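You operate a simulated robot arm through the tools that you are given. There is no shell and no other tool.

You are at the controls of a simulated robot arm. One attempt, no reset.

JOB
Set a batch of 20 grippers, load it, zero the counter and run it out.

The check looks at the end state, three seconds after you hand in, the way a careful person would. Anything else that was tipped, shoved, dropped, spilled or broken makes it a failure.

ROBOT AND FRAMES
A 7-joint arm with a two-finger parallel gripper, fixed in place. Base frame: the origin is at the foot of the arm, x ahead of it, y to its left, z up. Readings come in m, degrees, newtons and seconds.
Its first joint turns from -166.0 to 166.0 degrees. Payload 3.43 kg.
The TCP is the grasp point between the finger pads, 0.03 m short of the fingertips. In the tool frame z runs along the fingers and y along their closing line. Largest opening 0.094 m; finger width 0.028, thickness 0.01; the body of the gripper, 0.05 by 0.096 m, starts 0.055 m behind the TCP.
Orientation is that of the tool frame in the base frame, as [roll, pitch, yaw] about the fixed x, y, z axes, in that order (R = Rz(yaw) Ry(pitch) Rx(roll)). With the fingers straight down and closing along the base's y, the tool's x points along the base's -x, its y along +y and its z along -z.

CONTROLS
- The arm moves only by the tool jog_arm. Its argument "series" is a list that holds one entry, the list of rows, each a list of 7 numbers: the turn, a rotation vector about the base's x, y, z in units of 5 degrees (1.0 is 5 degrees), then the shift along the base's x, y, z in units of 40 mm (1.0 is 40 mm), then the opening, from 0 (shut) to 1 (fully open). In form: [[[rx, ry, rz, x, y, z, hand], ...]]. A call has 1 to 20 rows; each row shifts and turns the commanded pose from where the row before left it. A call with a number of a shift or a turn outside -1 to 1 is refused whole. Each row takes 0.2 s and may step no farther than 0.05 m and 8.6 degrees from the row before; otherwise, or with a gripper value out of range, the whole call is refused. Where a pose cannot be reached the arm comes as near as it can. A force on the tool above 40 N (or 10 N above the force at the start of the call, whichever is more), or a blocked arm, ends the call early, and 0.2 s more pass. The fingers move at their own pace (about 0.045 m/s each) and stop on an object; they squeeze with about 21 N. The grip force told is the motor's: it shows also when the fingers shut on nothing. Time passes only in rows, and 0.2 s behind the last, so rows that do not move let the fingers close. The reply holds the time, the measured pose of the TCP, the force on the tool along the base axes, the opening and the grip force, in the units named above and with some noise, with the torque about the TCP (base axes, N m) and any sound that the robot's microphone picked up.
- Cameras (640 x 400 px; columns grow to the right, rows downward): "scene" is fixed at [0.0494, -0.651, 1.8963]; the picture's right is [0.26, -0.97, 0.00], its down [-0.80, -0.21, -0.57] and it looks along [0.55, 0.15, -0.82] (base axes); focal length 320 px, centre (320, 200). "wrist" rides on the gripper at [0.076, 0.014, -0.103] in the tool frame; the picture's right is [-0.18, 0.98, 0.00], its down [-0.75, -0.14, -0.64] and it looks along [-0.63, -0.12, 0.77] (tool axes); focal length 243 px, centre (320, 200). There is no depth. A picture from a camera that has moved, and an enlarged one, comes with that camera's place and axes in the base frame and with its lens.
- camera(camera): a new picture of that camera. The clock stands still meanwhile.
- move_column(by): slides the trunk up (or, below 0, down) by that many m; the arm rides with it, the base frame stays. It gives what a move gives, with no picture.
- close_up(camera, box): a new picture of the part [left, top, right, bottom] of that camera's present view, enlarged. The clock stands still meanwhile.
- close_job(): hands the job in; it is judged then, once.

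Nothing tells you positions but the pictures and the camera data. Unless the task says otherwise, let go and move clear before handing in.

The tools are called after "Emit:" as name(argument=value, ...) on one line, values as JSON. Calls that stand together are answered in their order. jog_arm: Moves the arm, as the interface text tells. Its arguments: {"type":"object","properties":{"series":{"type":"array","items":{"type":"array","items":{"type":"array","items":{"type":"number"}}}}},"required":["series"]} The other tools are called the same way: move_column (by) slides the trunk up or down; camera (camera) takes a picture; close_up (camera, box) takes an enlarged picture of a part of a camera's view; close_job () hands the job in.

At the start:

```text
t: 0.0
eef_pos: [0.3109, -0.3952, 1.4298]
tcp_rot: [-180.0, 0.0, 180.0]
wrist_force: [0.7, -0.3, 0.6]
wrist_torque: [0.0, 0.02, -0.03]
opening: 0.094
grip_force: 0.0
trunk travel left (down, up): [-0.425, 0.065]
```

scene: 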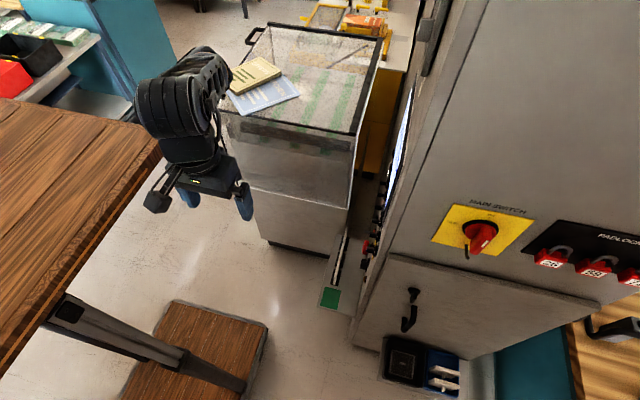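
wrist: 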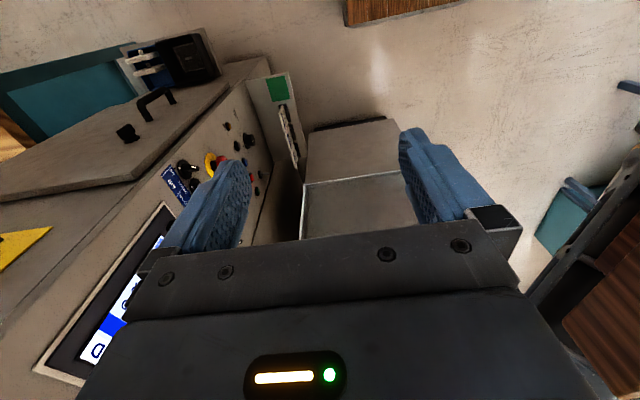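

I see a grey machine cabinet with a control panel (screen, knobs, buttons) and a transparent bin with a card/booklet on its lid. I'll take closer looks before moving anything.

Emit:
close_up(camera="wrist", box=[60, 60, 320, 222])

Emit:
close_up(camera="scene", box=[300, 100, 460, 340])

Emit:
close_up(camera="scene", box=[200, 20, 400, 145])

Emit:
close_up(camera="wrist", box=[0, 180, 240, 400])

```text
2.46 times, centred on (190, 141) of wrist
camera zoom: at [0.2351, -0.3795, 1.533], right [0.18, 0.98, 0.0], down [0.75, -0.14, 0.64], along [0.63, -0.12, -0.77], focal length 597 px, centre (640, 345)
```

zoom: 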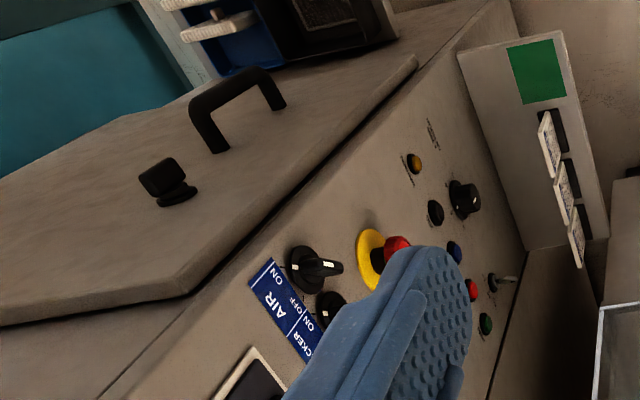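

```text
1.67 times, centred on (380, 220) of scene
camera zoom: at [0.0494, -0.651, 1.8963], right [0.26, -0.97, 0.0], down [-0.8, -0.21, -0.57], along [0.55, 0.15, -0.82], focal length 534 px, centre (220, 167)
```

zoom: 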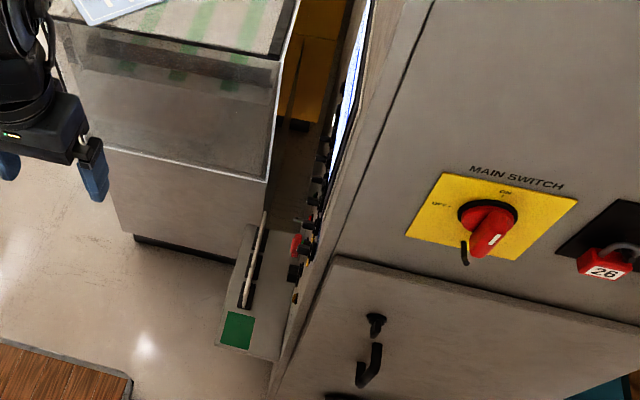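

```text
3.20 times, centred on (300, 82) of scene
camera zoom: at [0.0494, -0.651, 1.8963], right [0.26, -0.97, 0.0], down [-0.8, -0.21, -0.57], along [0.55, 0.15, -0.82], focal length 1025 px, centre (384, 576)
```

zoom: 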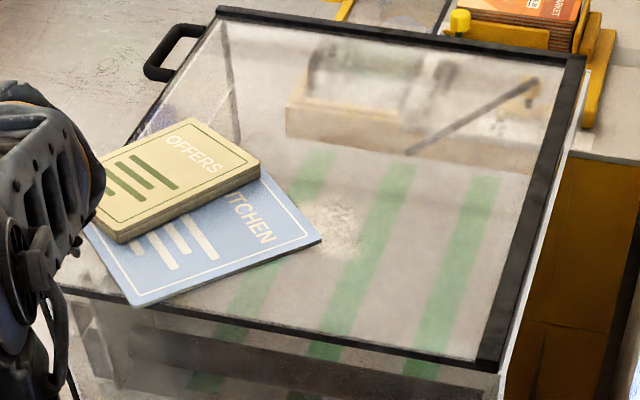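

```text
1.82 times, centred on (120, 290) of wrist
camera zoom: at [0.2351, -0.3795, 1.533], right [0.18, 0.98, 0.0], down [0.75, -0.14, 0.64], along [0.63, -0.12, -0.77], focal length 441 px, centre (684, 36)
```

zoom: 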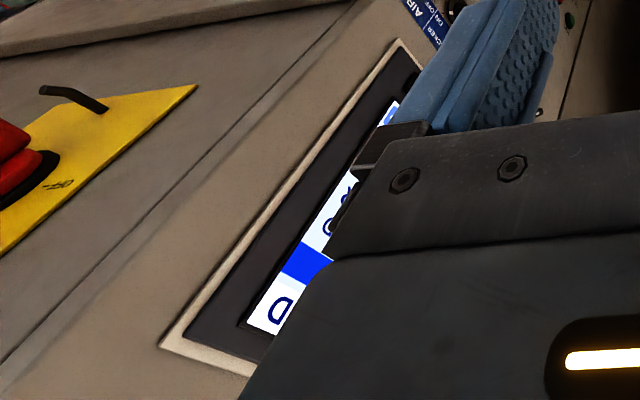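

The control panel sits on the cabinet side facing +y, around (0.5, -0.7, 1.0). The bin lies beyond x≈0.83. I'll swing the gripper to point at the panel so the wrist camera gets a clear, upright view of it.

Emit:
jog_arm(series=[[[-0.693, 0.693, 0.693, 0.17, 0.1, -0.16, 1], [-0.693, 0.693, 0.693, 0.17, 0.1, -0.16, 1], [-0.693, 0.693, 0.693, 0.17, 0.1, -0.16, 1], [-0.693, 0.693, 0.693, 0.17, 0.1, -0.16, 1], [-0.693, 0.693, 0.693, 0.17, 0.1, -0.16, 1], [-0.693, 0.693, 0.693, 0.17, 0.1, -0.16, 1], [-0.693, 0.693, 0.693, 0.17, 0.1, -0.16, 1], [-0.693, 0.693, 0.693, 0.17, 0.1, -0.16, 1], [-0.693, 0.693, 0.693, 0.17, 0.1, -0.16, 1], [-0.693, 0.693, 0.693, 0.17, 0.1, -0.16, 1]]])

```text
t: 1.8
eef_pos: [0.3686, -0.3699, 1.3827]
tcp_rot: [-158.9, -31.8, -157.0]
wrist_force: [1.4, -0.1, 0.3]
wrist_torque: [0.06, 0.15, -0.12]
opening: 0.094
grip_force: 0.1
trunk travel left (down, up): [-0.425, 0.065]
stopped in row 8: the force on the tool passed its limit at 103 N (the readings are from after the stop); the commanded pose is now the measured one
```

The move stopped on a force spike, so I need to see what the arm touched.

Emit:
camera(camera="scene")

Emit:
camera(camera="wrist")

```text
taken
```

scene: 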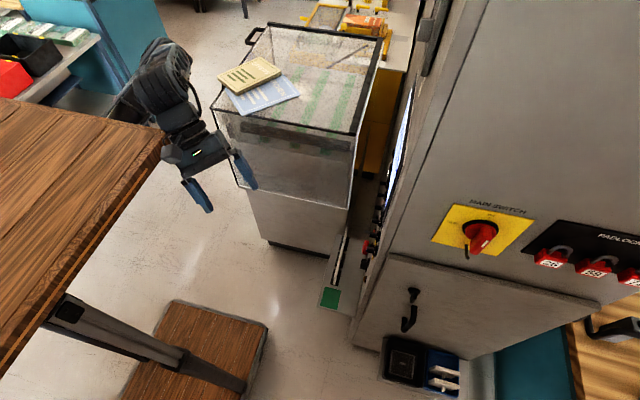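

```text
taken
camera wrist: at [0.3352, -0.3294, 1.5001], right [-0.38, 0.83, -0.4], down [0.87, 0.47, 0.16], along [0.32, -0.28, -0.9], focal length 243 px, centre (320, 200)
```

wrist: 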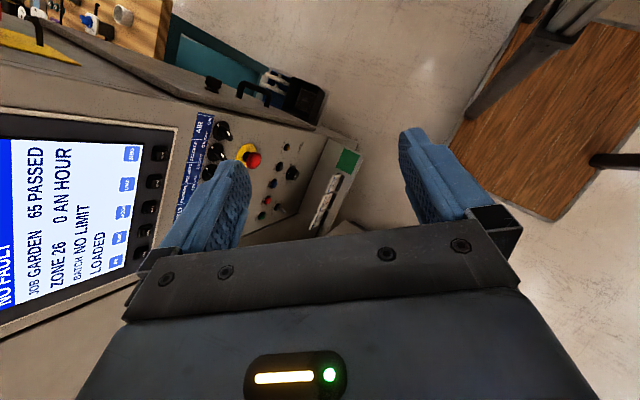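

Emit:
close_up(camera="scene", box=[30, 30, 290, 230])

Emit:
close_up(camera="wrist", box=[0, 100, 220, 340])

Emit:
close_up(camera="wrist", box=[160, 90, 370, 240])

```text
2.00 times, centred on (160, 130) of scene
camera zoom: at [0.0494, -0.651, 1.8963], right [0.26, -0.97, 0.0], down [-0.8, -0.21, -0.57], along [0.55, 0.15, -0.82], focal length 640 px, centre (640, 340)
```

zoom: 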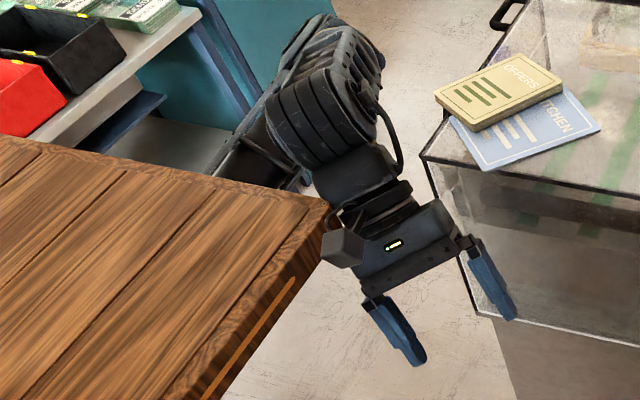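

```text
1.67 times, centred on (110, 220) of wrist
camera zoom: at [0.3352, -0.3294, 1.5001], right [-0.38, 0.83, -0.4], down [0.87, 0.47, 0.16], along [0.32, -0.28, -0.9], focal length 404 px, centre (670, 167)
```

zoom: 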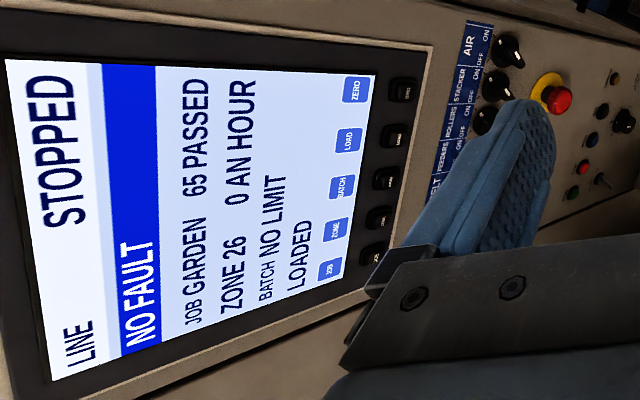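

```text
2.67 times, centred on (265, 165) of wrist
camera zoom: at [0.3352, -0.3294, 1.5001], right [-0.38, 0.83, -0.4], down [0.87, 0.47, 0.16], along [0.32, -0.28, -0.9], focal length 647 px, centre (467, 293)
```

zoom: 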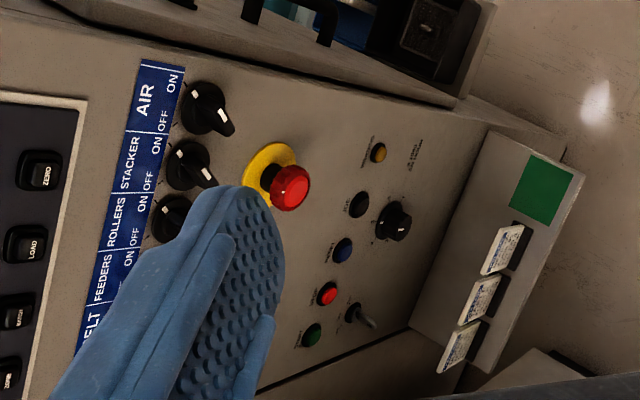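

The screen reads LINE STOPPED, NO FAULT, BATCH NO LIMIT, with soft keys JOB, ZONE, BATCH, LOAD and ZERO. The arm seems to have brushed the wooden bench corner near (0.35, -0.25), so I'll back along the path I came by.

Emit:
jog_arm(series=[[[0.693, -0.693, -0.693, -0.1, -0.3, 0.1, 1], [0.693, -0.693, -0.693, -0.1, -0.3, 0.16, 1], [0.693, -0.693, -0.693, -0.1, -0.2, 0.16, 1], [0.693, -0.693, -0.693, -0.1, -0.1, 0.16, 1]]])

Emit:
camera(camera="scene")

Emit:
camera(camera="wrist")

```text
t: 2.8
eef_pos: [0.3547, -0.4052, 1.4044]
tcp_rot: [-168.7, -14.1, -167.3]
wrist_force: [-0.4, 1.0, -0.4]
wrist_torque: [-0.04, 0.01, 0.02]
opening: 0.094
grip_force: 0.0
trunk travel left (down, up): [-0.425, 0.065]
```

```text
taken
```

scene: 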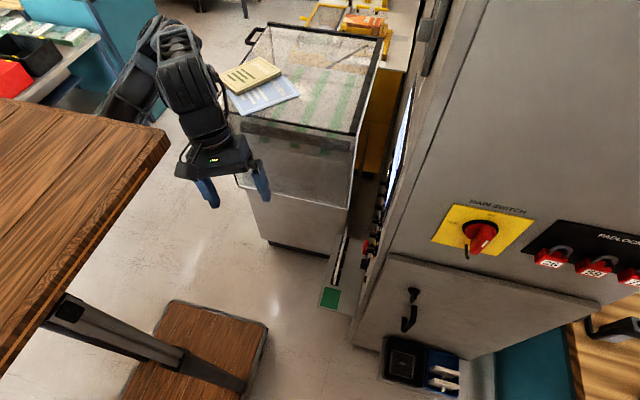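

```text
taken
camera wrist: at [0.2992, -0.382, 1.519], right [-0.08, 0.97, -0.23], down [0.87, 0.19, 0.45], along [0.48, -0.17, -0.86], focal length 243 px, centre (320, 200)
```

wrist: 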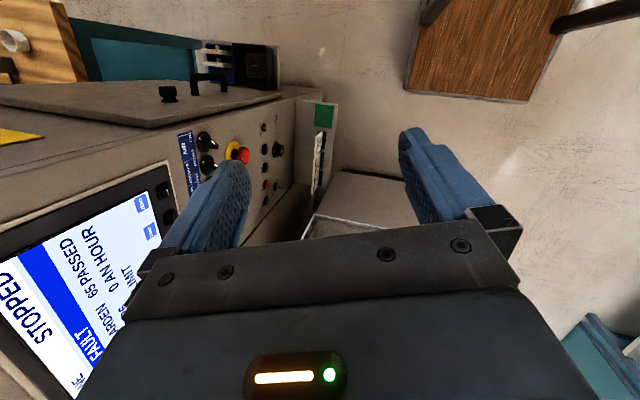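

The forearm passes under the bench top edge and out around it, and that is where it caught. Lowering the trunk frees the arm from the bench top and brings it level with the panel.

Emit:
move_column(by=-0.15)

Emit:
camera(camera="scene")

```text
t: 4.5
eef_pos: [0.3545, -0.4048, 1.2554]
tcp_rot: [-168.4, -14.1, -167.2]
wrist_force: [0.4, -0.1, 0.2]
wrist_torque: [-0.02, -0.01, 0.0]
opening: 0.094
grip_force: 0.1
trunk travel left (down, up): [-0.275, 0.215]
```

```text
taken
```

scene: 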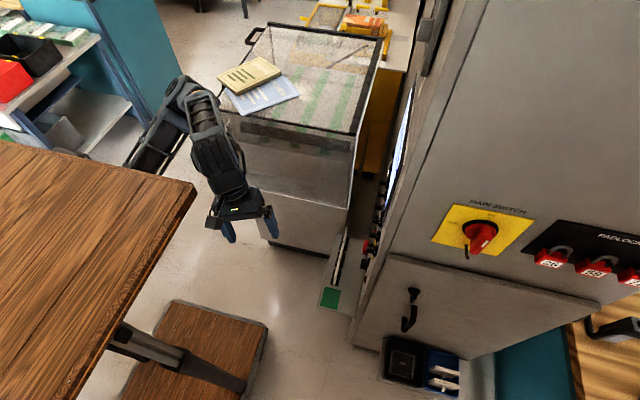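

The wooden top moved with the trunk, so it is part of the robot's own lift stand: edge at y≈-0.21, corner x≈0.43, and the arm reaches out around it. I'll turn the wrist camera to look back at the arm's mounting so I can plan a path clear of it.

Emit:
jog_arm(series=[[[0, 0, 1, 0.1, -0.15, -0.1, 1], [0, 0, 1, 0.1, -0.15, -0.1, 1], [0, 0, 1, 0.1, -0.15, -0.1, 1], [0, 0, 1, 0.1, -0.15, -0.1, 1], [0, 0, 1, 0.1, -0.15, -0.1, 1], [0, 0, 1, 0.1, -0.15, -0.1, 1], [0, 0, 1, 0, 0, 0, 1], [0, 0, 1, 0, 0, 0, 1], [0, 0, 1, 0, 0, 0, 1], [0, 0, 1, 0, 0, 0, 1], [0, 0, 1, 0, 0, 0, 1], [0, 0, 1, 0, 0, 0, 1], [0, 0, 1, 0, 0, 0, 1], [0, 0, 1, 0, 0, 0, 1], [0, 0, 1, 0, 0, 0, 1], [0, 0, 1, 0, 0, 0, 1]]])

Emit:
camera(camera="wrist")

Emit:
camera(camera="scene")

```text
t: 7.9
eef_pos: [0.3844, -0.4424, 1.2238]
tcp_rot: [-171.2, -13.5, -86.1]
wrist_force: [0.3, -0.3, 0.6]
wrist_torque: [0.0, -0.04, 0.0]
opening: 0.0941
grip_force: 0.0
trunk travel left (down, up): [-0.275, 0.215]
```

```text
taken
camera wrist: at [0.3588, -0.494, 1.3383], right [-0.98, 0.08, -0.19], down [-0.02, 0.89, 0.46], along [0.2, 0.46, -0.87], focal length 243 px, centre (320, 200)
```

wrist: 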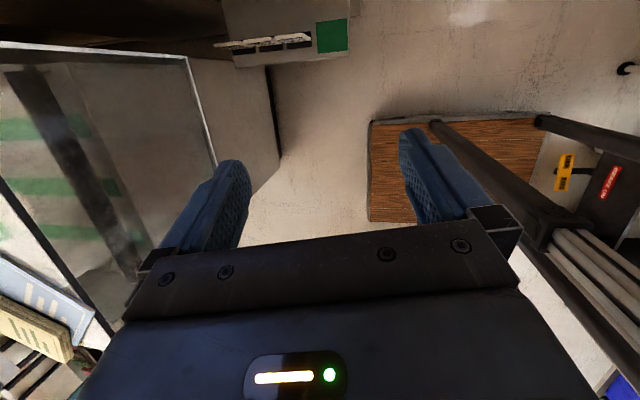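

```text
taken
```

scene: 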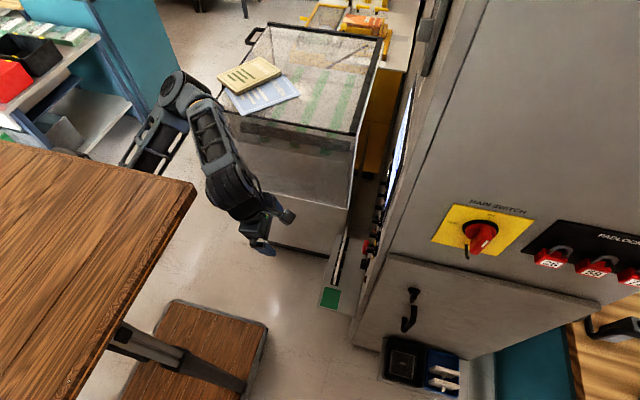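

The view shows open floor between the stand and the machine. I'll swing the gripper up to point at the panel in two halves, checking after the first.

Emit:
jog_arm(series=[[[-0.957, 0.041, -0.134, 0.275, -0.12, -0.04, 1], [-0.957, 0.041, -0.134, 0.275, -0.12, -0.04, 1], [-0.957, 0.041, -0.134, 0.275, -0.12, -0.04, 1], [-0.957, 0.041, -0.134, 0.275, -0.12, -0.04, 1], [-0.957, 0.041, -0.134, 0.275, -0.12, -0.04, 1], [-0.957, 0.041, -0.134, 0.275, -0.12, -0.04, 1], [-0.957, 0.041, -0.134, 0.275, -0.12, -0.04, 1], [-0.957, 0.041, -0.134, 0.275, -0.12, -0.04, 1]]])

Emit:
camera(camera="scene")

Emit:
camera(camera="wrist")

```text
t: 9.7
eef_pos: [0.4673, -0.4791, 1.2175]
tcp_rot: [-171.0, -52.7, -91.4]
wrist_force: [0.5, -0.5, -0.5]
wrist_torque: [-0.01, -0.02, 0.04]
opening: 0.0938
grip_force: 0.1
trunk travel left (down, up): [-0.275, 0.215]
```

```text
taken
```

scene: 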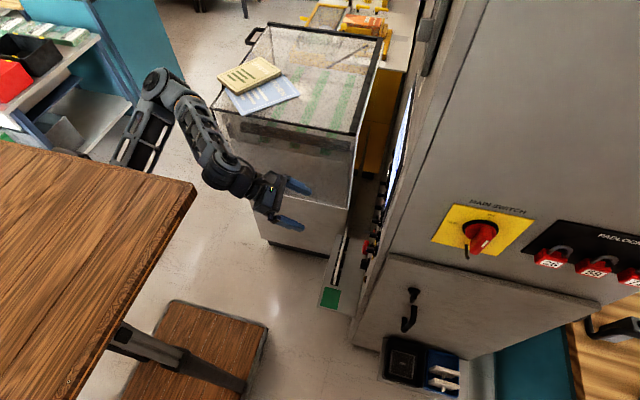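

```text
taken
camera wrist: at [0.4376, -0.4457, 1.3394], right [-0.97, 0.01, -0.24], down [0.06, 0.98, -0.2], along [0.23, -0.21, -0.95], focal length 243 px, centre (320, 200)
```

wrist: 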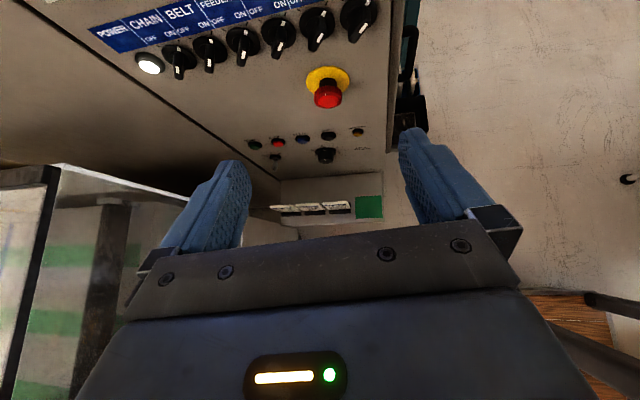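

Good clearance so far, and the panel is coming into view. I'll do the second half of the swing.

Emit:
jog_arm(series=[[[-0.957, 0.041, -0.134, 0.275, -0.12, -0.04, 1], [-0.957, 0.041, -0.134, 0.275, -0.12, -0.04, 1], [-0.957, 0.041, -0.134, 0.275, -0.12, -0.04, 1], [-0.957, 0.041, -0.134, 0.275, -0.12, -0.04, 1], [-0.957, 0.041, -0.134, 0.275, -0.12, -0.04, 1], [-0.957, 0.041, -0.134, 0.275, -0.12, -0.04, 1], [-0.957, 0.041, -0.134, 0.275, -0.12, -0.04, 1], [-0.957, 0.041, -0.134, 0.275, -0.12, -0.04, 1]]])

Emit:
camera(camera="scene")

Emit:
camera(camera="wrist")

```text
t: 11.5
eef_pos: [0.5535, -0.5174, 1.2057]
tcp_rot: [-38.6, -88.6, 131.0]
wrist_force: [0.0, 0.2, 0.1]
wrist_torque: [-0.01, 0.02, 0.0]
opening: 0.094
grip_force: 0.1
trunk travel left (down, up): [-0.275, 0.215]
```

```text
taken
```

scene: 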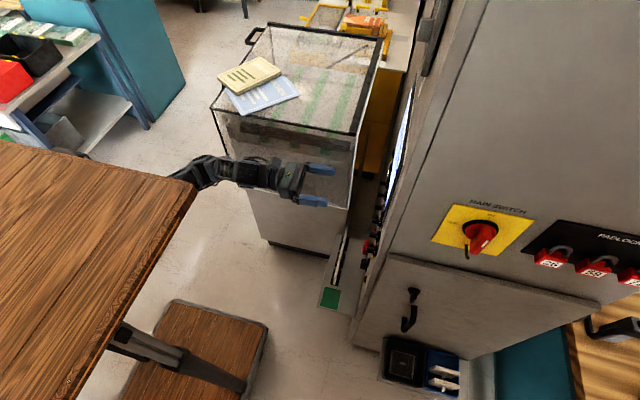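

```text
taken
camera wrist: at [0.5354, -0.4139, 1.2811], right [-0.98, -0.04, -0.2], down [0.13, 0.63, -0.76], along [0.16, -0.77, -0.61], focal length 243 px, centre (320, 200)
```

wrist: 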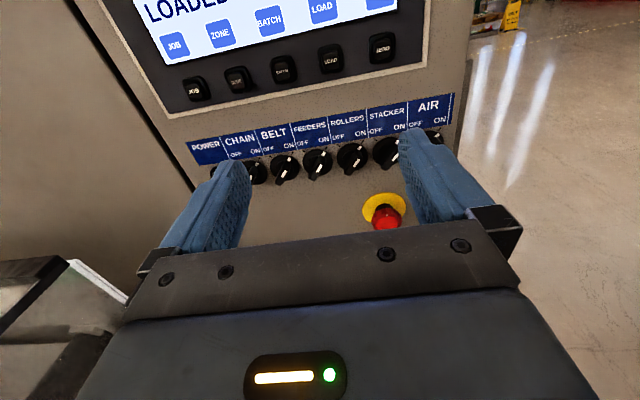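

The gripper now points squarely at the panel with the arm clear. Next I'll read the panel in detail.

Emit:
close_up(camera="wrist", box=[170, 90, 470, 240])

Emit:
close_up(camera="wrist", box=[130, 0, 430, 110])

```text
2.13 times, centred on (320, 165) of wrist
camera zoom: at [0.5354, -0.4139, 1.2811], right [-0.98, -0.04, -0.2], down [0.13, 0.63, -0.76], along [0.16, -0.77, -0.61], focal length 518 px, centre (320, 275)
```

zoom: 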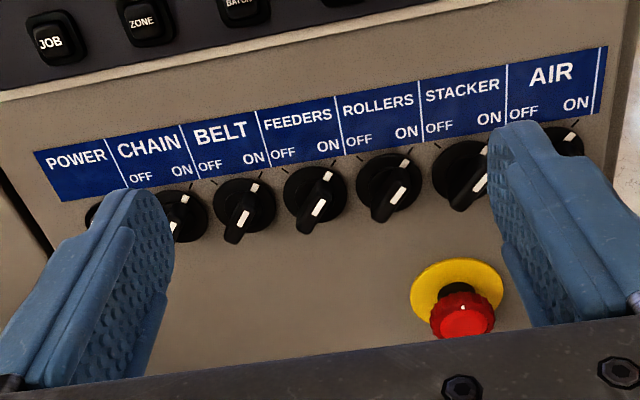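

```text
2.13 times, centred on (280, 55) of wrist
camera zoom: at [0.5354, -0.4139, 1.2811], right [-0.98, -0.04, -0.2], down [0.13, 0.63, -0.76], along [0.16, -0.77, -0.61], focal length 518 px, centre (405, 509)
```

zoom: 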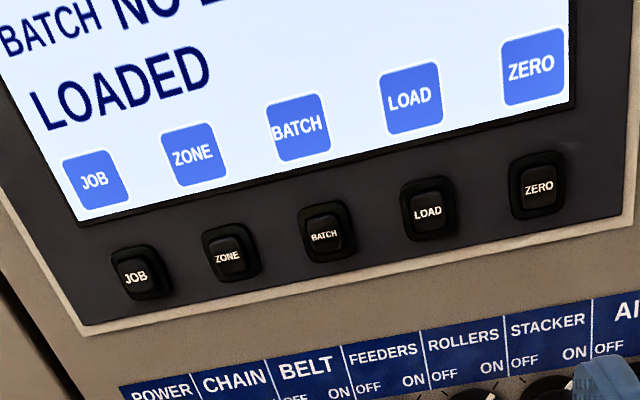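

Soft keys JOB, ZONE, BATCH, LOAD and ZERO sit at z≈1.23, with the rotary switches below. I'll lower the trunk to read the lower buttons and the cards.

Emit:
move_column(by=-0.2)

Emit:
camera(camera="wrist")

Emit:
close_up(camera="wrist", box=[190, 10, 430, 160])

Emit:
close_up(camera="wrist", box=[210, 100, 430, 240])

```text
t: 13.7
eef_pos: [0.5545, -0.5181, 1.0061]
tcp_rot: [-39.7, -88.7, 132.1]
wrist_force: [0.4, -0.1, 0.0]
wrist_torque: [0.01, 0.02, -0.02]
opening: 0.0943
grip_force: 0.1
trunk travel left (down, up): [-0.075, 0.415]
```

```text
taken
camera wrist: at [0.5355, -0.4142, 1.0811], right [-0.98, -0.04, -0.2], down [0.13, 0.63, -0.76], along [0.16, -0.77, -0.62], focal length 243 px, centre (320, 200)
```

wrist: 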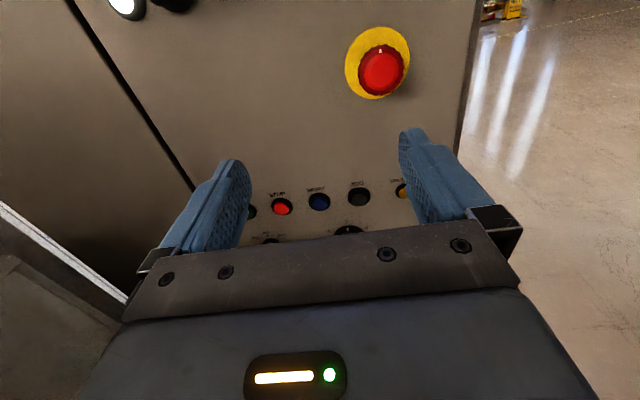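

```text
2.67 times, centred on (310, 85) of wrist
camera zoom: at [0.5355, -0.4142, 1.0811], right [-0.98, -0.04, -0.2], down [0.13, 0.63, -0.76], along [0.16, -0.77, -0.62], focal length 647 px, centre (347, 507)
```

zoom: 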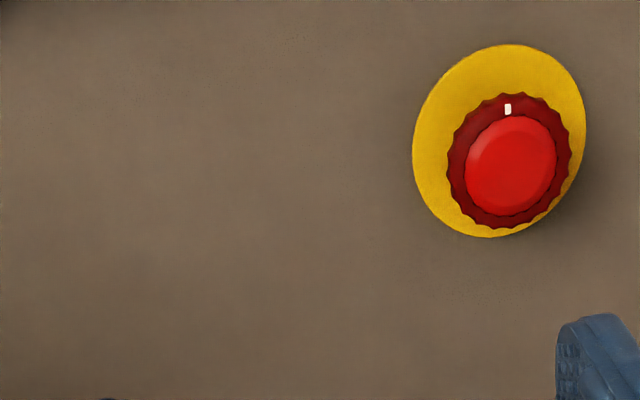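

```text
2.86 times, centred on (320, 170) of wrist
camera zoom: at [0.5355, -0.4142, 1.0811], right [-0.98, -0.04, -0.2], down [0.13, 0.63, -0.76], along [0.16, -0.77, -0.62], focal length 693 px, centre (320, 286)
```

zoom: 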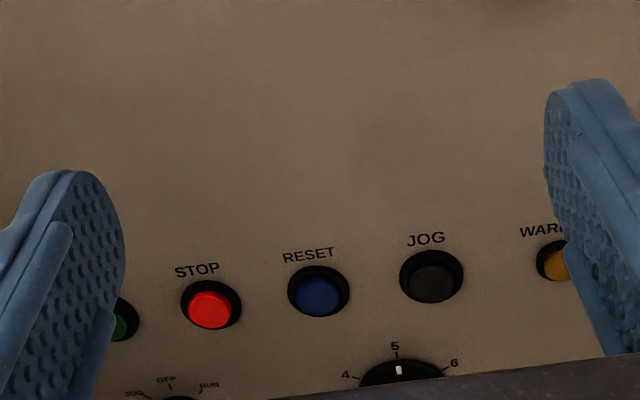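

I see START, STOP (lit red), RESET, JOG and WARN in a row, with a JOG/OFF/RUN selector and a speed dial below. I'll go lower to read those and the cards.

Emit:
jog_arm(series=[[[0, 0, 0, 0, 0.1, -0.9, 1], [0, 0, 0, 0, 0.1, -0.9, 1], [0, 0, 0, 0, 0.1, -0.9, 1], [0, 0, 0, 0, 0.1, -0.9, 1]]])

Emit:
camera(camera="wrist")

Emit:
close_up(camera="wrist", box=[200, 20, 430, 160])

Emit:
close_up(camera="wrist", box=[210, 110, 430, 240])

Emit:
camera(camera="scene")

```text
t: 14.7
eef_pos: [0.5563, -0.504, 0.8629]
tcp_rot: [-40.1, -88.5, 132.5]
wrist_force: [0.7, 0.5, -0.1]
wrist_torque: [0.04, -0.02, 0.05]
opening: 0.0941
grip_force: 0.1
trunk travel left (down, up): [-0.075, 0.415]
```

```text
taken
camera wrist: at [0.5368, -0.4001, 0.9385], right [-0.98, -0.04, -0.2], down [0.13, 0.63, -0.76], along [0.16, -0.77, -0.62], focal length 243 px, centre (320, 200)
```

wrist: 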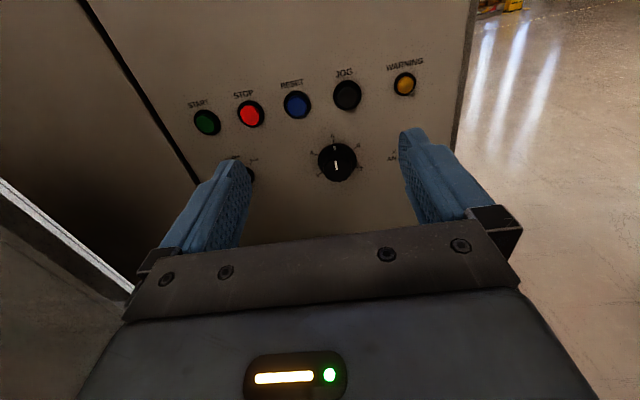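

```text
2.78 times, centred on (315, 90) of wrist
camera zoom: at [0.5368, -0.4001, 0.9385], right [-0.98, -0.04, -0.2], down [0.13, 0.63, -0.76], along [0.16, -0.77, -0.62], focal length 675 px, centre (334, 506)
```

zoom: 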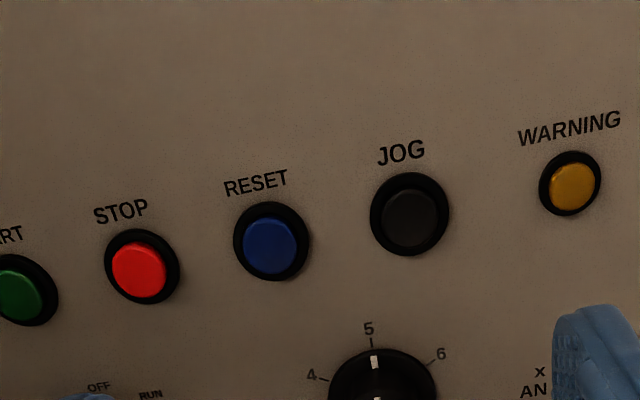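

```text
2.91 times, centred on (320, 175) of wrist
camera zoom: at [0.5368, -0.4001, 0.9385], right [-0.98, -0.04, -0.2], down [0.13, 0.63, -0.76], along [0.16, -0.77, -0.62], focal length 706 px, centre (320, 273)
```

zoom: 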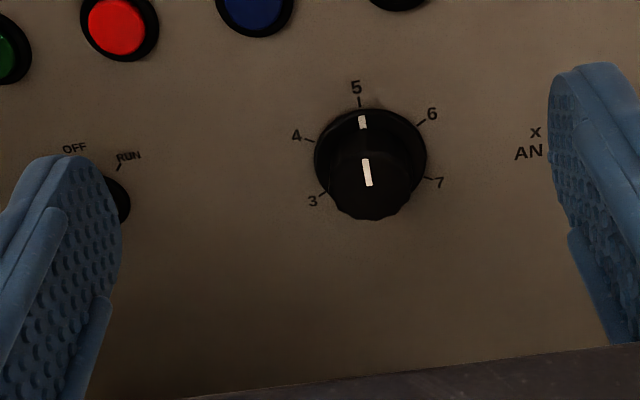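

```text
taken
```

scene: 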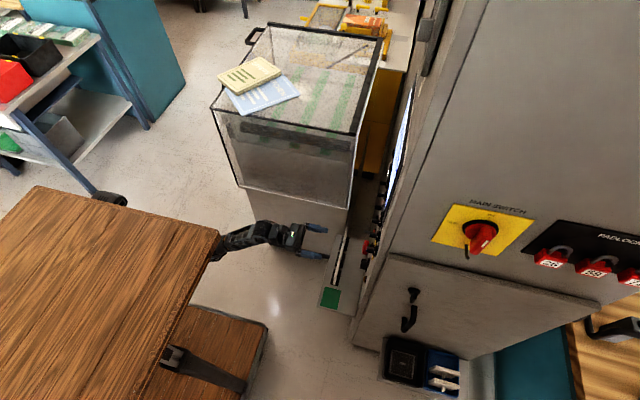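

Emit:
jog_arm(series=[[[0, 0, 0, 0.9, 0, -0.3, 1], [0, 0, 0, 0.9, 0, -0.3, 1]]])

Emit:
camera(camera="wrist")

Emit:
close_up(camera="wrist", box=[210, 40, 430, 180])

```text
t: 15.3
eef_pos: [0.6273, -0.5056, 0.8361]
tcp_rot: [-38.3, -88.7, 130.7]
wrist_force: [-0.4, -0.7, 0.9]
wrist_torque: [-0.04, -0.03, 0.01]
opening: 0.0939
grip_force: 0.1
trunk travel left (down, up): [-0.075, 0.415]
```

```text
taken
camera wrist: at [0.6077, -0.401, 0.9114], right [-0.98, -0.04, -0.2], down [0.13, 0.63, -0.76], along [0.16, -0.77, -0.62], focal length 243 px, centre (320, 200)
```

wrist: 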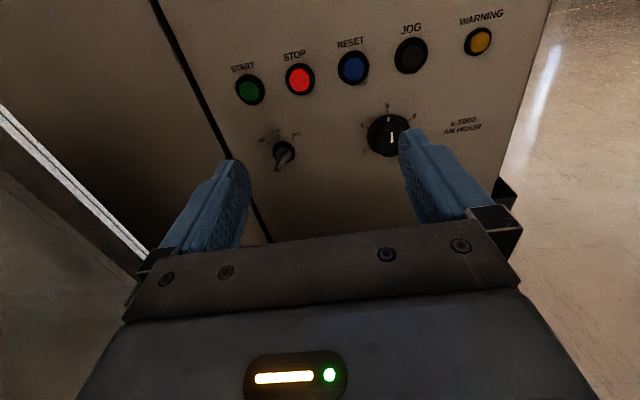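

```text
2.86 times, centred on (320, 110) of wrist
camera zoom: at [0.6077, -0.401, 0.9114], right [-0.98, -0.04, -0.2], down [0.13, 0.63, -0.76], along [0.16, -0.77, -0.62], focal length 693 px, centre (320, 457)
```

zoom: 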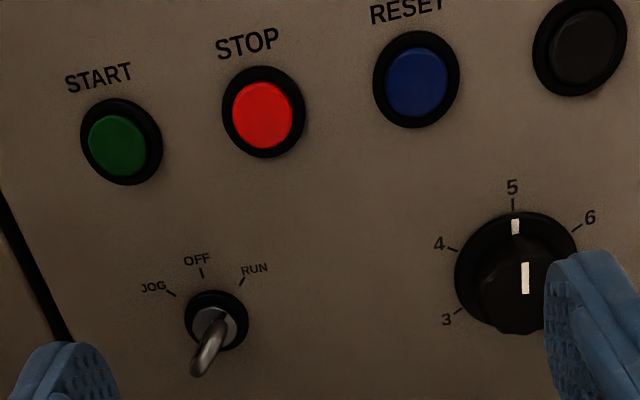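

Emit:
close_up(camera="wrist", box=[250, 115, 330, 175])

Emit:
close_up(camera="wrist", box=[360, 90, 500, 160])

```text
6.67 times, centred on (290, 145) of wrist
camera zoom: at [0.6077, -0.401, 0.9114], right [-0.98, -0.04, -0.2], down [0.13, 0.63, -0.76], along [0.16, -0.77, -0.62], focal length 1618 px, centre (520, 567)
```

zoom: 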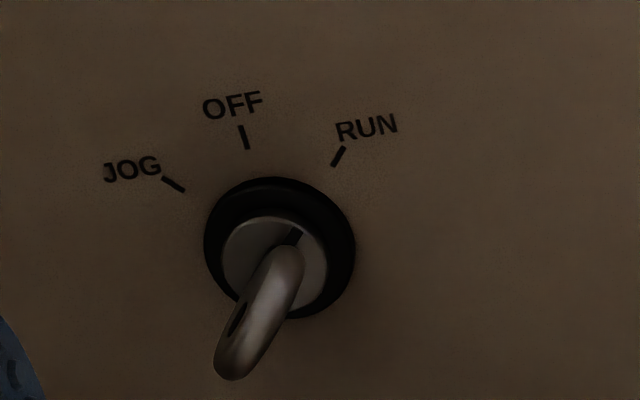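

```text
4.57 times, centred on (430, 125) of wrist
camera zoom: at [0.6077, -0.401, 0.9114], right [-0.98, -0.04, -0.2], down [0.13, 0.63, -0.76], along [0.16, -0.77, -0.62], focal length 1109 px, centre (-183, 543)
```

zoom: 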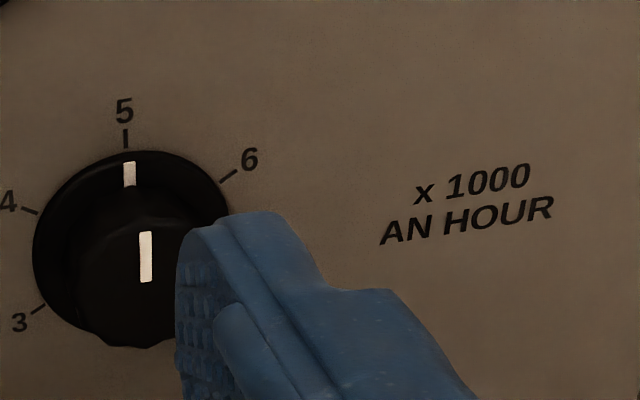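

The key is at RUN and the speed dial at 5 (x1000 an hour). I'll tilt down to see the card rack.

Emit:
jog_arm(series=[[[1, 0, 0, -0.6, 0.5, 0, 1], [1, 0, 0, -0.6, 0.5, 0, 1], [1, 0, 0, -0.6, 0.5, 0, 1], [0, 0, 0, -0.6, 0.5, -0.5, 1], [0, 0, 0, -0.6, 0, -0.5, 1]]])

Emit:
camera(camera="wrist")

```text
t: 16.5
eef_pos: [0.5048, -0.4205, 0.798]
tcp_rot: [-174.1, -76.0, -93.6]
wrist_force: [-0.5, -1.5, 0.4]
wrist_torque: [0.02, -0.02, -0.01]
opening: 0.0942
grip_force: 0.0
trunk travel left (down, up): [-0.075, 0.415]
```

```text
taken
camera wrist: at [0.4853, -0.3403, 0.898], right [-0.98, 0.01, -0.2], down [0.13, 0.81, -0.57], along [0.16, -0.59, -0.79], focal length 243 px, centre (320, 200)
```

wrist: 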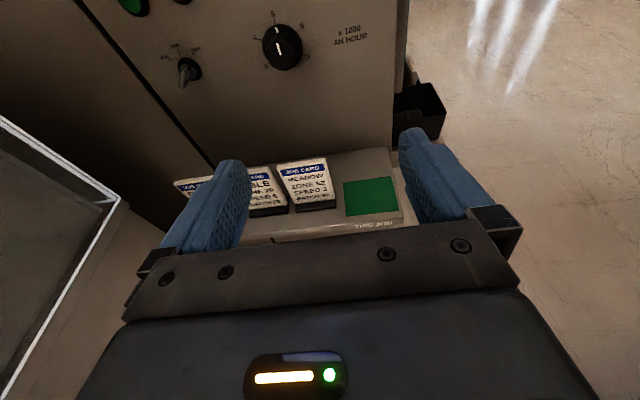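

Emit:
close_up(camera="wrist", box=[230, 140, 420, 250])

Emit:
jog_arm(series=[[[0, 0, 0, 1, 0, 0, 1], [0, 0, 0, 1, 0, 0, 1]]])

Emit:
camera(camera="wrist")

Emit:
close_up(camera="wrist", box=[230, 120, 420, 240])

```text
3.37 times, centred on (325, 195) of wrist
camera zoom: at [0.4853, -0.3403, 0.898], right [-0.98, 0.01, -0.2], down [0.13, 0.81, -0.57], along [0.16, -0.59, -0.79], focal length 817 px, centre (303, 217)
```

zoom: 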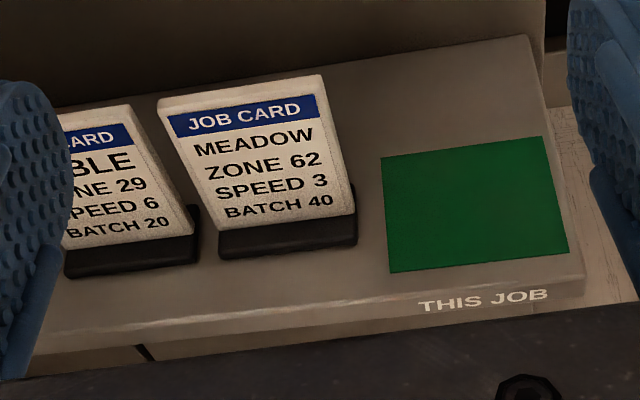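

```text
t: 17.1
eef_pos: [0.5821, -0.4253, 0.7964]
tcp_rot: [-174.2, -75.8, -93.4]
wrist_force: [0.0, -0.2, 0.4]
wrist_torque: [0.02, 0.0, 0.0]
opening: 0.094
grip_force: 0.1
trunk travel left (down, up): [-0.075, 0.415]
```

```text
taken
camera wrist: at [0.564, -0.3433, 0.8956], right [-0.98, 0.01, -0.2], down [0.13, 0.81, -0.57], along [0.16, -0.59, -0.79], focal length 243 px, centre (320, 200)
```

wrist: 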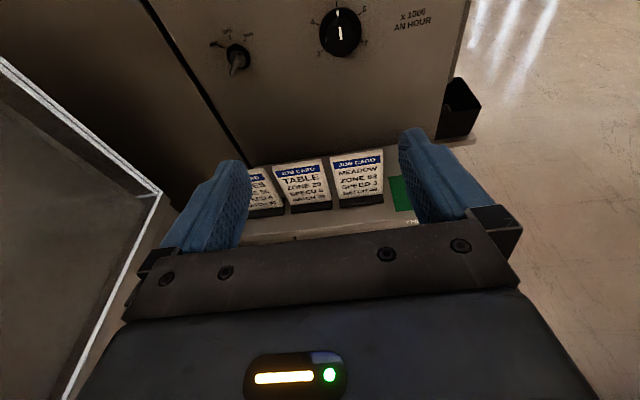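

```text
3.33 times, centred on (325, 180) of wrist
camera zoom: at [0.564, -0.3433, 0.8956], right [-0.98, 0.01, -0.2], down [0.13, 0.81, -0.57], along [0.16, -0.59, -0.79], focal length 809 px, centre (303, 267)
```

zoom: 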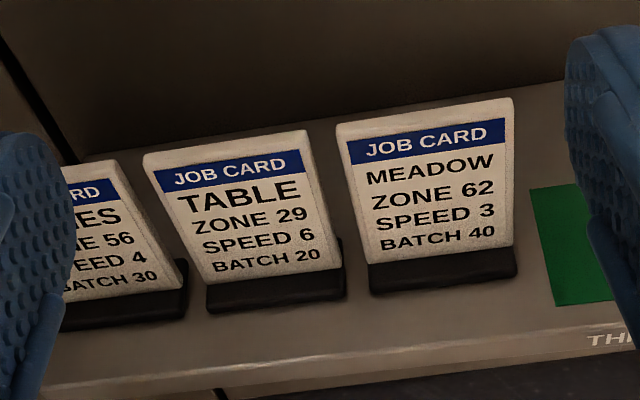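

The rack holds job cards (…ES, TABLE, MEADOW), but my job is only the batch on the current line, so I leave them alone. BATCH key is at about (0.594, -0.685, 1.238). I'll level the gripper, shut it, and raise the trunk to key height.

Emit:
jog_arm(series=[[[-1, 0, 0, 0.1, 0, 0, 0.5], [-1, 0, 0, 0.1, -0.2, 0, 0], [-1, 0, 0, 0.1, -0.2, 0, 0], [0, 0, 0, 0, 0, 0, 0], [0, 0, 0, 0, 0, 0, 0]]])

Emit:
move_column(by=0.4)

Emit:
camera(camera="wrist")

Emit:
camera(camera="scene")

```text
t: 18.3
eef_pos: [0.5978, -0.4387, 0.7973]
tcp_rot: [-39.1, -88.8, 131.6]
wrist_force: [0.2, 0.1, 0.4]
wrist_torque: [-0.01, -0.01, 0.02]
opening: 0.0
grip_force: 8.8
trunk travel left (down, up): [-0.075, 0.415]
```

```text
t: 22.1
eef_pos: [0.5986, -0.4388, 1.1979]
tcp_rot: [-40.0, -88.7, 132.3]
wrist_force: [0.7, 0.0, -0.2]
wrist_torque: [-0.01, -0.02, 0.0]
opening: 0.0
grip_force: 21.0
trunk travel left (down, up): [-0.475, 0.015]
```

```text
taken
camera wrist: at [0.5791, -0.3346, 1.2725], right [-0.98, -0.04, -0.2], down [0.13, 0.63, -0.76], along [0.16, -0.77, -0.62], focal length 243 px, centre (320, 200)
```

wrist: 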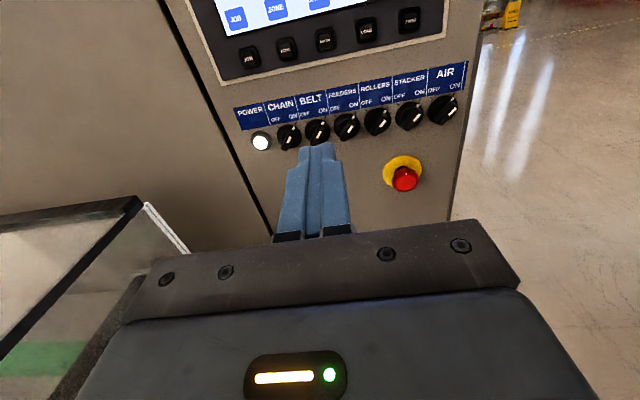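

```text
taken
```

scene: 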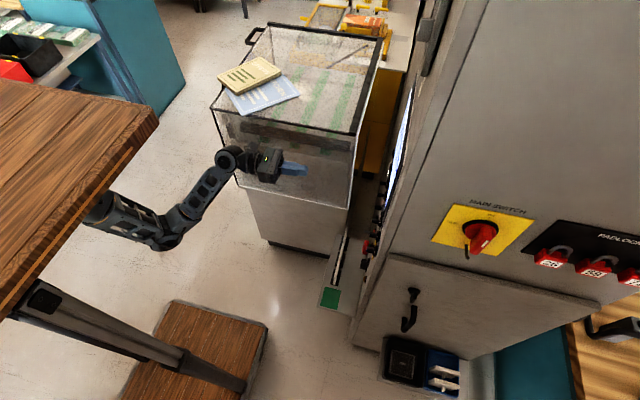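

The arm is well clear of everything. I'll straighten the tool and bring the closed fingertips to about 4 cm in front of the BATCH key.

Emit:
jog_arm(series=[[[0.1, 0, -0.23, 0, -0.7, 0.2, 0], [0.1, 0, -0.23, 0, -0.7, 0.2, 0], [0, 0, 0, 0, -0.7, 0.2, 0], [0, 0, 0, -0.1, -0.7, 0.2, 0], [0, 0, 0, 0, -0.7, 0.2, 0], [0, 0, 0, 0, -0.7, 0, 0]]])

Emit:
camera(camera="wrist")

Emit:
close_up(camera="wrist", box=[220, 20, 420, 150])

```text
t: 23.5
eef_pos: [0.5966, -0.6066, 1.2368]
tcp_rot: [-88.1, -89.2, 178.0]
wrist_force: [-0.6, 0.0, 0.2]
wrist_torque: [-0.01, -0.03, -0.01]
opening: 0.0
grip_force: 21.0
trunk travel left (down, up): [-0.475, 0.015]
```

```text
taken
camera wrist: at [0.5805, -0.5032, 1.3139], right [-0.98, 0.0, -0.2], down [0.15, 0.64, -0.75], along [0.13, -0.77, -0.63], focal length 243 px, centre (320, 200)
```

wrist: 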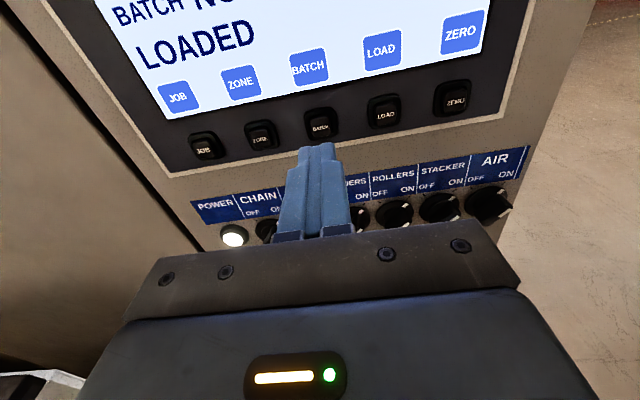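

```text
3.08 times, centred on (320, 85) of wrist
camera zoom: at [0.5805, -0.5032, 1.3139], right [-0.98, 0.0, -0.2], down [0.15, 0.64, -0.75], along [0.13, -0.77, -0.63], focal length 746 px, centre (320, 554)
```

zoom: 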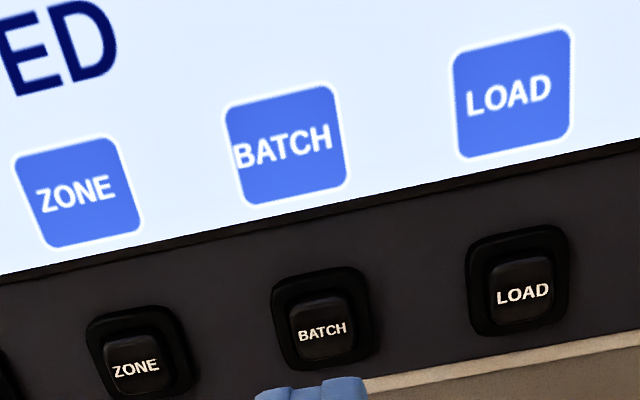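

The tip is lined up just below the BATCH key in the picture, as expected for 5 cm stand-off. I'll advance slowly to touch it.

Emit:
jog_arm(series=[[[0, 0, 0, -0.04, -0.25, 0, 0], [0, 0, 0, 0, -0.25, 0, 0], [0, 0, 0, 0, -0.25, 0, 0], [0, 0, 0, 0, -0.1, 0, 0], [0, 0, 0, 0, -0.1, 0, 0]]])

Emit:
close_up(camera="wrist", box=[220, 60, 420, 190])

```text
t: 24.7
eef_pos: [0.5933, -0.6441, 1.2375]
tcp_rot: [-89.8, -89.1, -180.0]
wrist_force: [-0.6, -0.5, 0.3]
wrist_torque: [-0.01, -0.02, -0.02]
opening: 0.0
grip_force: 20.9
trunk travel left (down, up): [-0.475, 0.015]
```

```text
3.08 times, centred on (320, 125) of wrist
camera zoom: at [0.5778, -0.5413, 1.3142], right [-0.98, 0.0, -0.2], down [0.15, 0.64, -0.75], along [0.13, -0.77, -0.63], focal length 746 px, centre (320, 431)
```

zoom: 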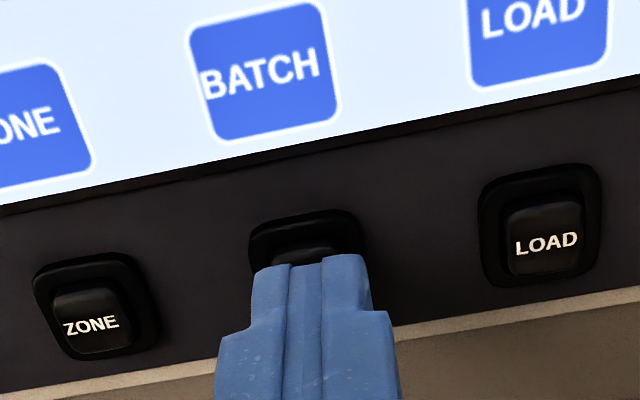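

Aligned over the key, almost touching. I'll creep in.

Emit:
jog_arm(series=[[[0, 0, 0, 0, -0.06, 0, 0], [0, 0, 0, 0, -0.06, 0, 0], [0, 0, 0, 0, -0.06, 0, 0]]])

```text
t: 25.5
eef_pos: [0.5934, -0.652, 1.2387]
tcp_rot: [-89.8, -89.2, 179.8]
wrist_force: [-0.6, 0.3, -0.5]
wrist_torque: [-0.02, 0.02, 0.0]
opening: 0.0
grip_force: 20.9
trunk travel left (down, up): [-0.475, 0.015]
```

Emit:
jog_arm(series=[[[0, 0, 0, 0, -0.06, 0, 0], [0, 0, 0, 0, -0.06, 0, 0]]])

Emit:
close_up(camera="wrist", box=[220, 60, 420, 190])

```text
t: 26.1
eef_pos: [0.5924, -0.6557, 1.237]
tcp_rot: [-87.9, -89.1, 178.0]
wrist_force: [-0.2, 2.2, 0.7]
wrist_torque: [-0.03, -0.01, -0.04]
opening: 0.0002
grip_force: 21.0
trunk travel left (down, up): [-0.475, 0.015]
```

```text
3.08 times, centred on (320, 125) of wrist
camera zoom: at [0.5778, -0.5531, 1.3141], right [-0.98, 0.0, -0.2], down [0.15, 0.64, -0.75], along [0.13, -0.77, -0.63], focal length 746 px, centre (320, 431)
```

zoom: 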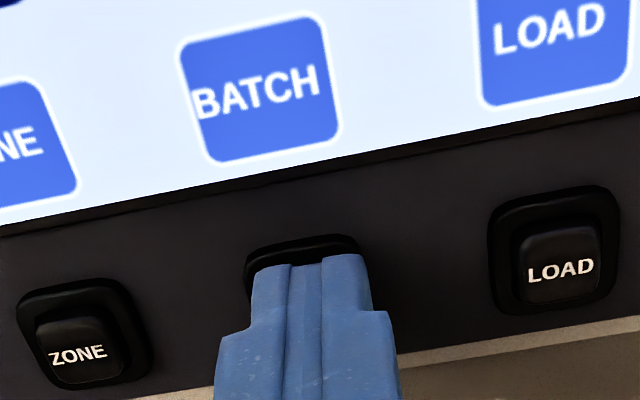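

Contact at about y=-0.686 with 2 N. I'll press a little further for the click.

Emit:
jog_arm(series=[[[0, 0, 0, 0, -0.05, 0, 0], [0, 0, 0, 0, -0.05, 0, 0]]])

Emit:
camera(camera="wrist")

```text
t: 26.7
eef_pos: [0.5921, -0.6606, 1.2374]
tcp_rot: [-89.4, -89.2, 179.5]
wrist_force: [-4.6, 22.0, -2.6]
wrist_torque: [0.07, -0.09, -0.17]
opening: 0.0
grip_force: 20.3
trunk travel left (down, up): [-0.475, 0.015]
heard: click
```

```text
taken
camera wrist: at [0.5779, -0.5565, 1.3141], right [-0.98, 0.0, -0.2], down [0.15, 0.64, -0.75], along [0.13, -0.77, -0.63], focal length 243 px, centre (320, 200)
```

wrist: 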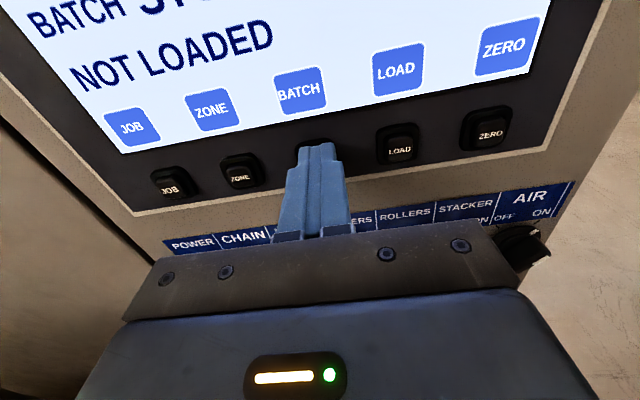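

Click heard, and the screen now says NOT LOADED. I'll back off to read the batch value.

Emit:
jog_arm(series=[[[0, 0, 0, 0, 0.3, 0, 0], [0, 0, 0, 0, 0.7, 0, 0], [0, 0, 0, 0, 0.7, 0, 0]]])

Emit:
camera(camera="wrist")

```text
t: 27.5
eef_pos: [0.5921, -0.5905, 1.2379]
tcp_rot: [-92.5, -89.1, -177.5]
wrist_force: [0.1, -0.1, 0.8]
wrist_torque: [0.03, 0.02, 0.03]
opening: 0.0001
grip_force: 20.9
trunk travel left (down, up): [-0.475, 0.015]
```

```text
taken
camera wrist: at [0.5779, -0.4892, 1.3144], right [-0.98, 0.0, -0.2], down [0.15, 0.64, -0.75], along [0.13, -0.77, -0.63], focal length 243 px, centre (320, 200)
```

wrist: 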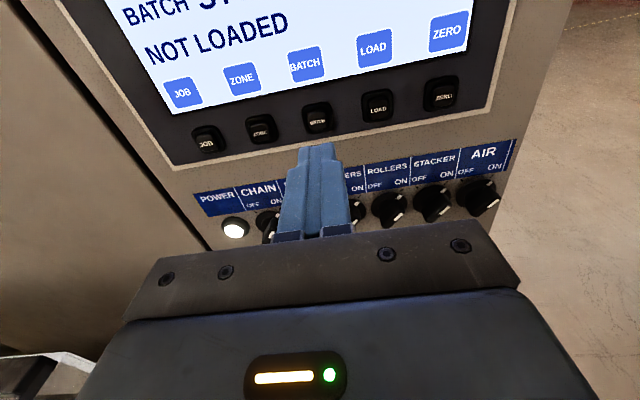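

Emit:
jog_arm(series=[[[-1, 0, 0, 0, 0.3, 0, 0], [-1, 0, 0, 0, 0.3, 0, 0], [-1, 0, 0, 0, 0.3, 0, 0], [-1, 0, 0, 0, 0.3, 0, 0], [-1, 0, 0, 0, 0, 0, 0]]])

Emit:
camera(camera="wrist")

```text
t: 28.7
eef_pos: [0.5937, -0.5442, 1.2385]
tcp_rot: [-1.7, -64.9, 92.1]
wrist_force: [0.0, 0.3, 0.0]
wrist_torque: [-0.01, -0.01, -0.02]
opening: 0.0
grip_force: 21.4
trunk travel left (down, up): [-0.475, 0.015]
```

```text
taken
camera wrist: at [0.5784, -0.4187, 1.2642], right [-0.98, -0.09, -0.18], down [0.15, 0.26, -0.95], along [0.13, -0.96, -0.25], focal length 243 px, centre (320, 200)
```

wrist: 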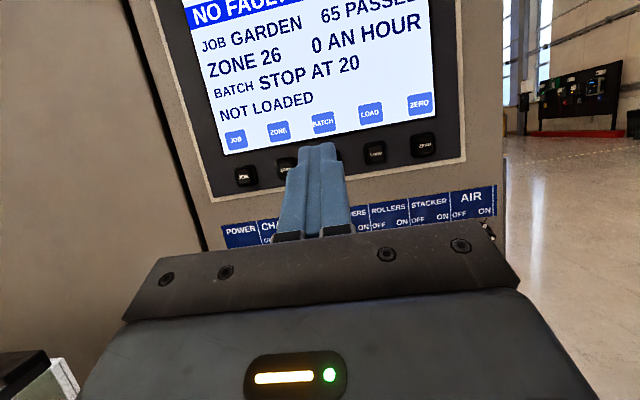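

Screen reads BATCH STOP AT 20, NOT LOADED, so one press was right. LOAD is at x≈0.546 and ZERO at x≈0.497, both at z≈1.237. I'll go for LOAD in this tilted pose, which keeps the screen in view.

Emit:
jog_arm(series=[[[0, 0, 0, -0.6, -0.3, 0, 0], [0, 0, 0, -0.58, -0.4, 0, 0], [0, 0, 0, 0, -0.5, 0, 0], [0, 0, 0, 0, -0.5, 0, 0], [0, 0, 0, 0, -0.5, 0, 0]]])

Emit:
camera(camera="wrist")

```text
t: 29.9
eef_pos: [0.543, -0.6319, 1.2381]
tcp_rot: [-1.7, -65.0, 91.9]
wrist_force: [0.1, -0.1, 0.1]
wrist_torque: [0.02, 0.0, 0.03]
opening: 0.0002
grip_force: 20.5
trunk travel left (down, up): [-0.475, 0.015]
```

```text
taken
camera wrist: at [0.5287, -0.506, 1.2646], right [-0.98, -0.09, -0.18], down [0.15, 0.26, -0.95], along [0.13, -0.96, -0.25], focal length 243 px, centre (320, 200)
```

wrist: 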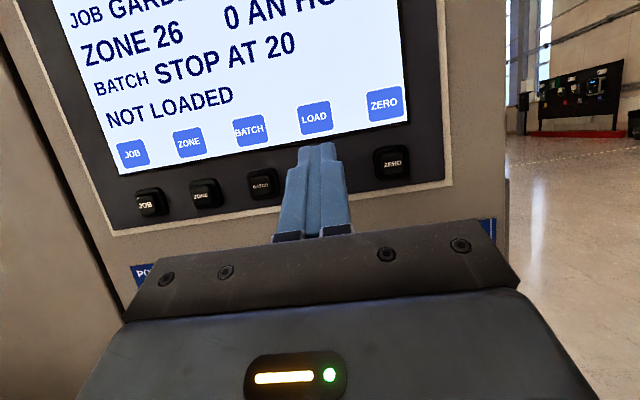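

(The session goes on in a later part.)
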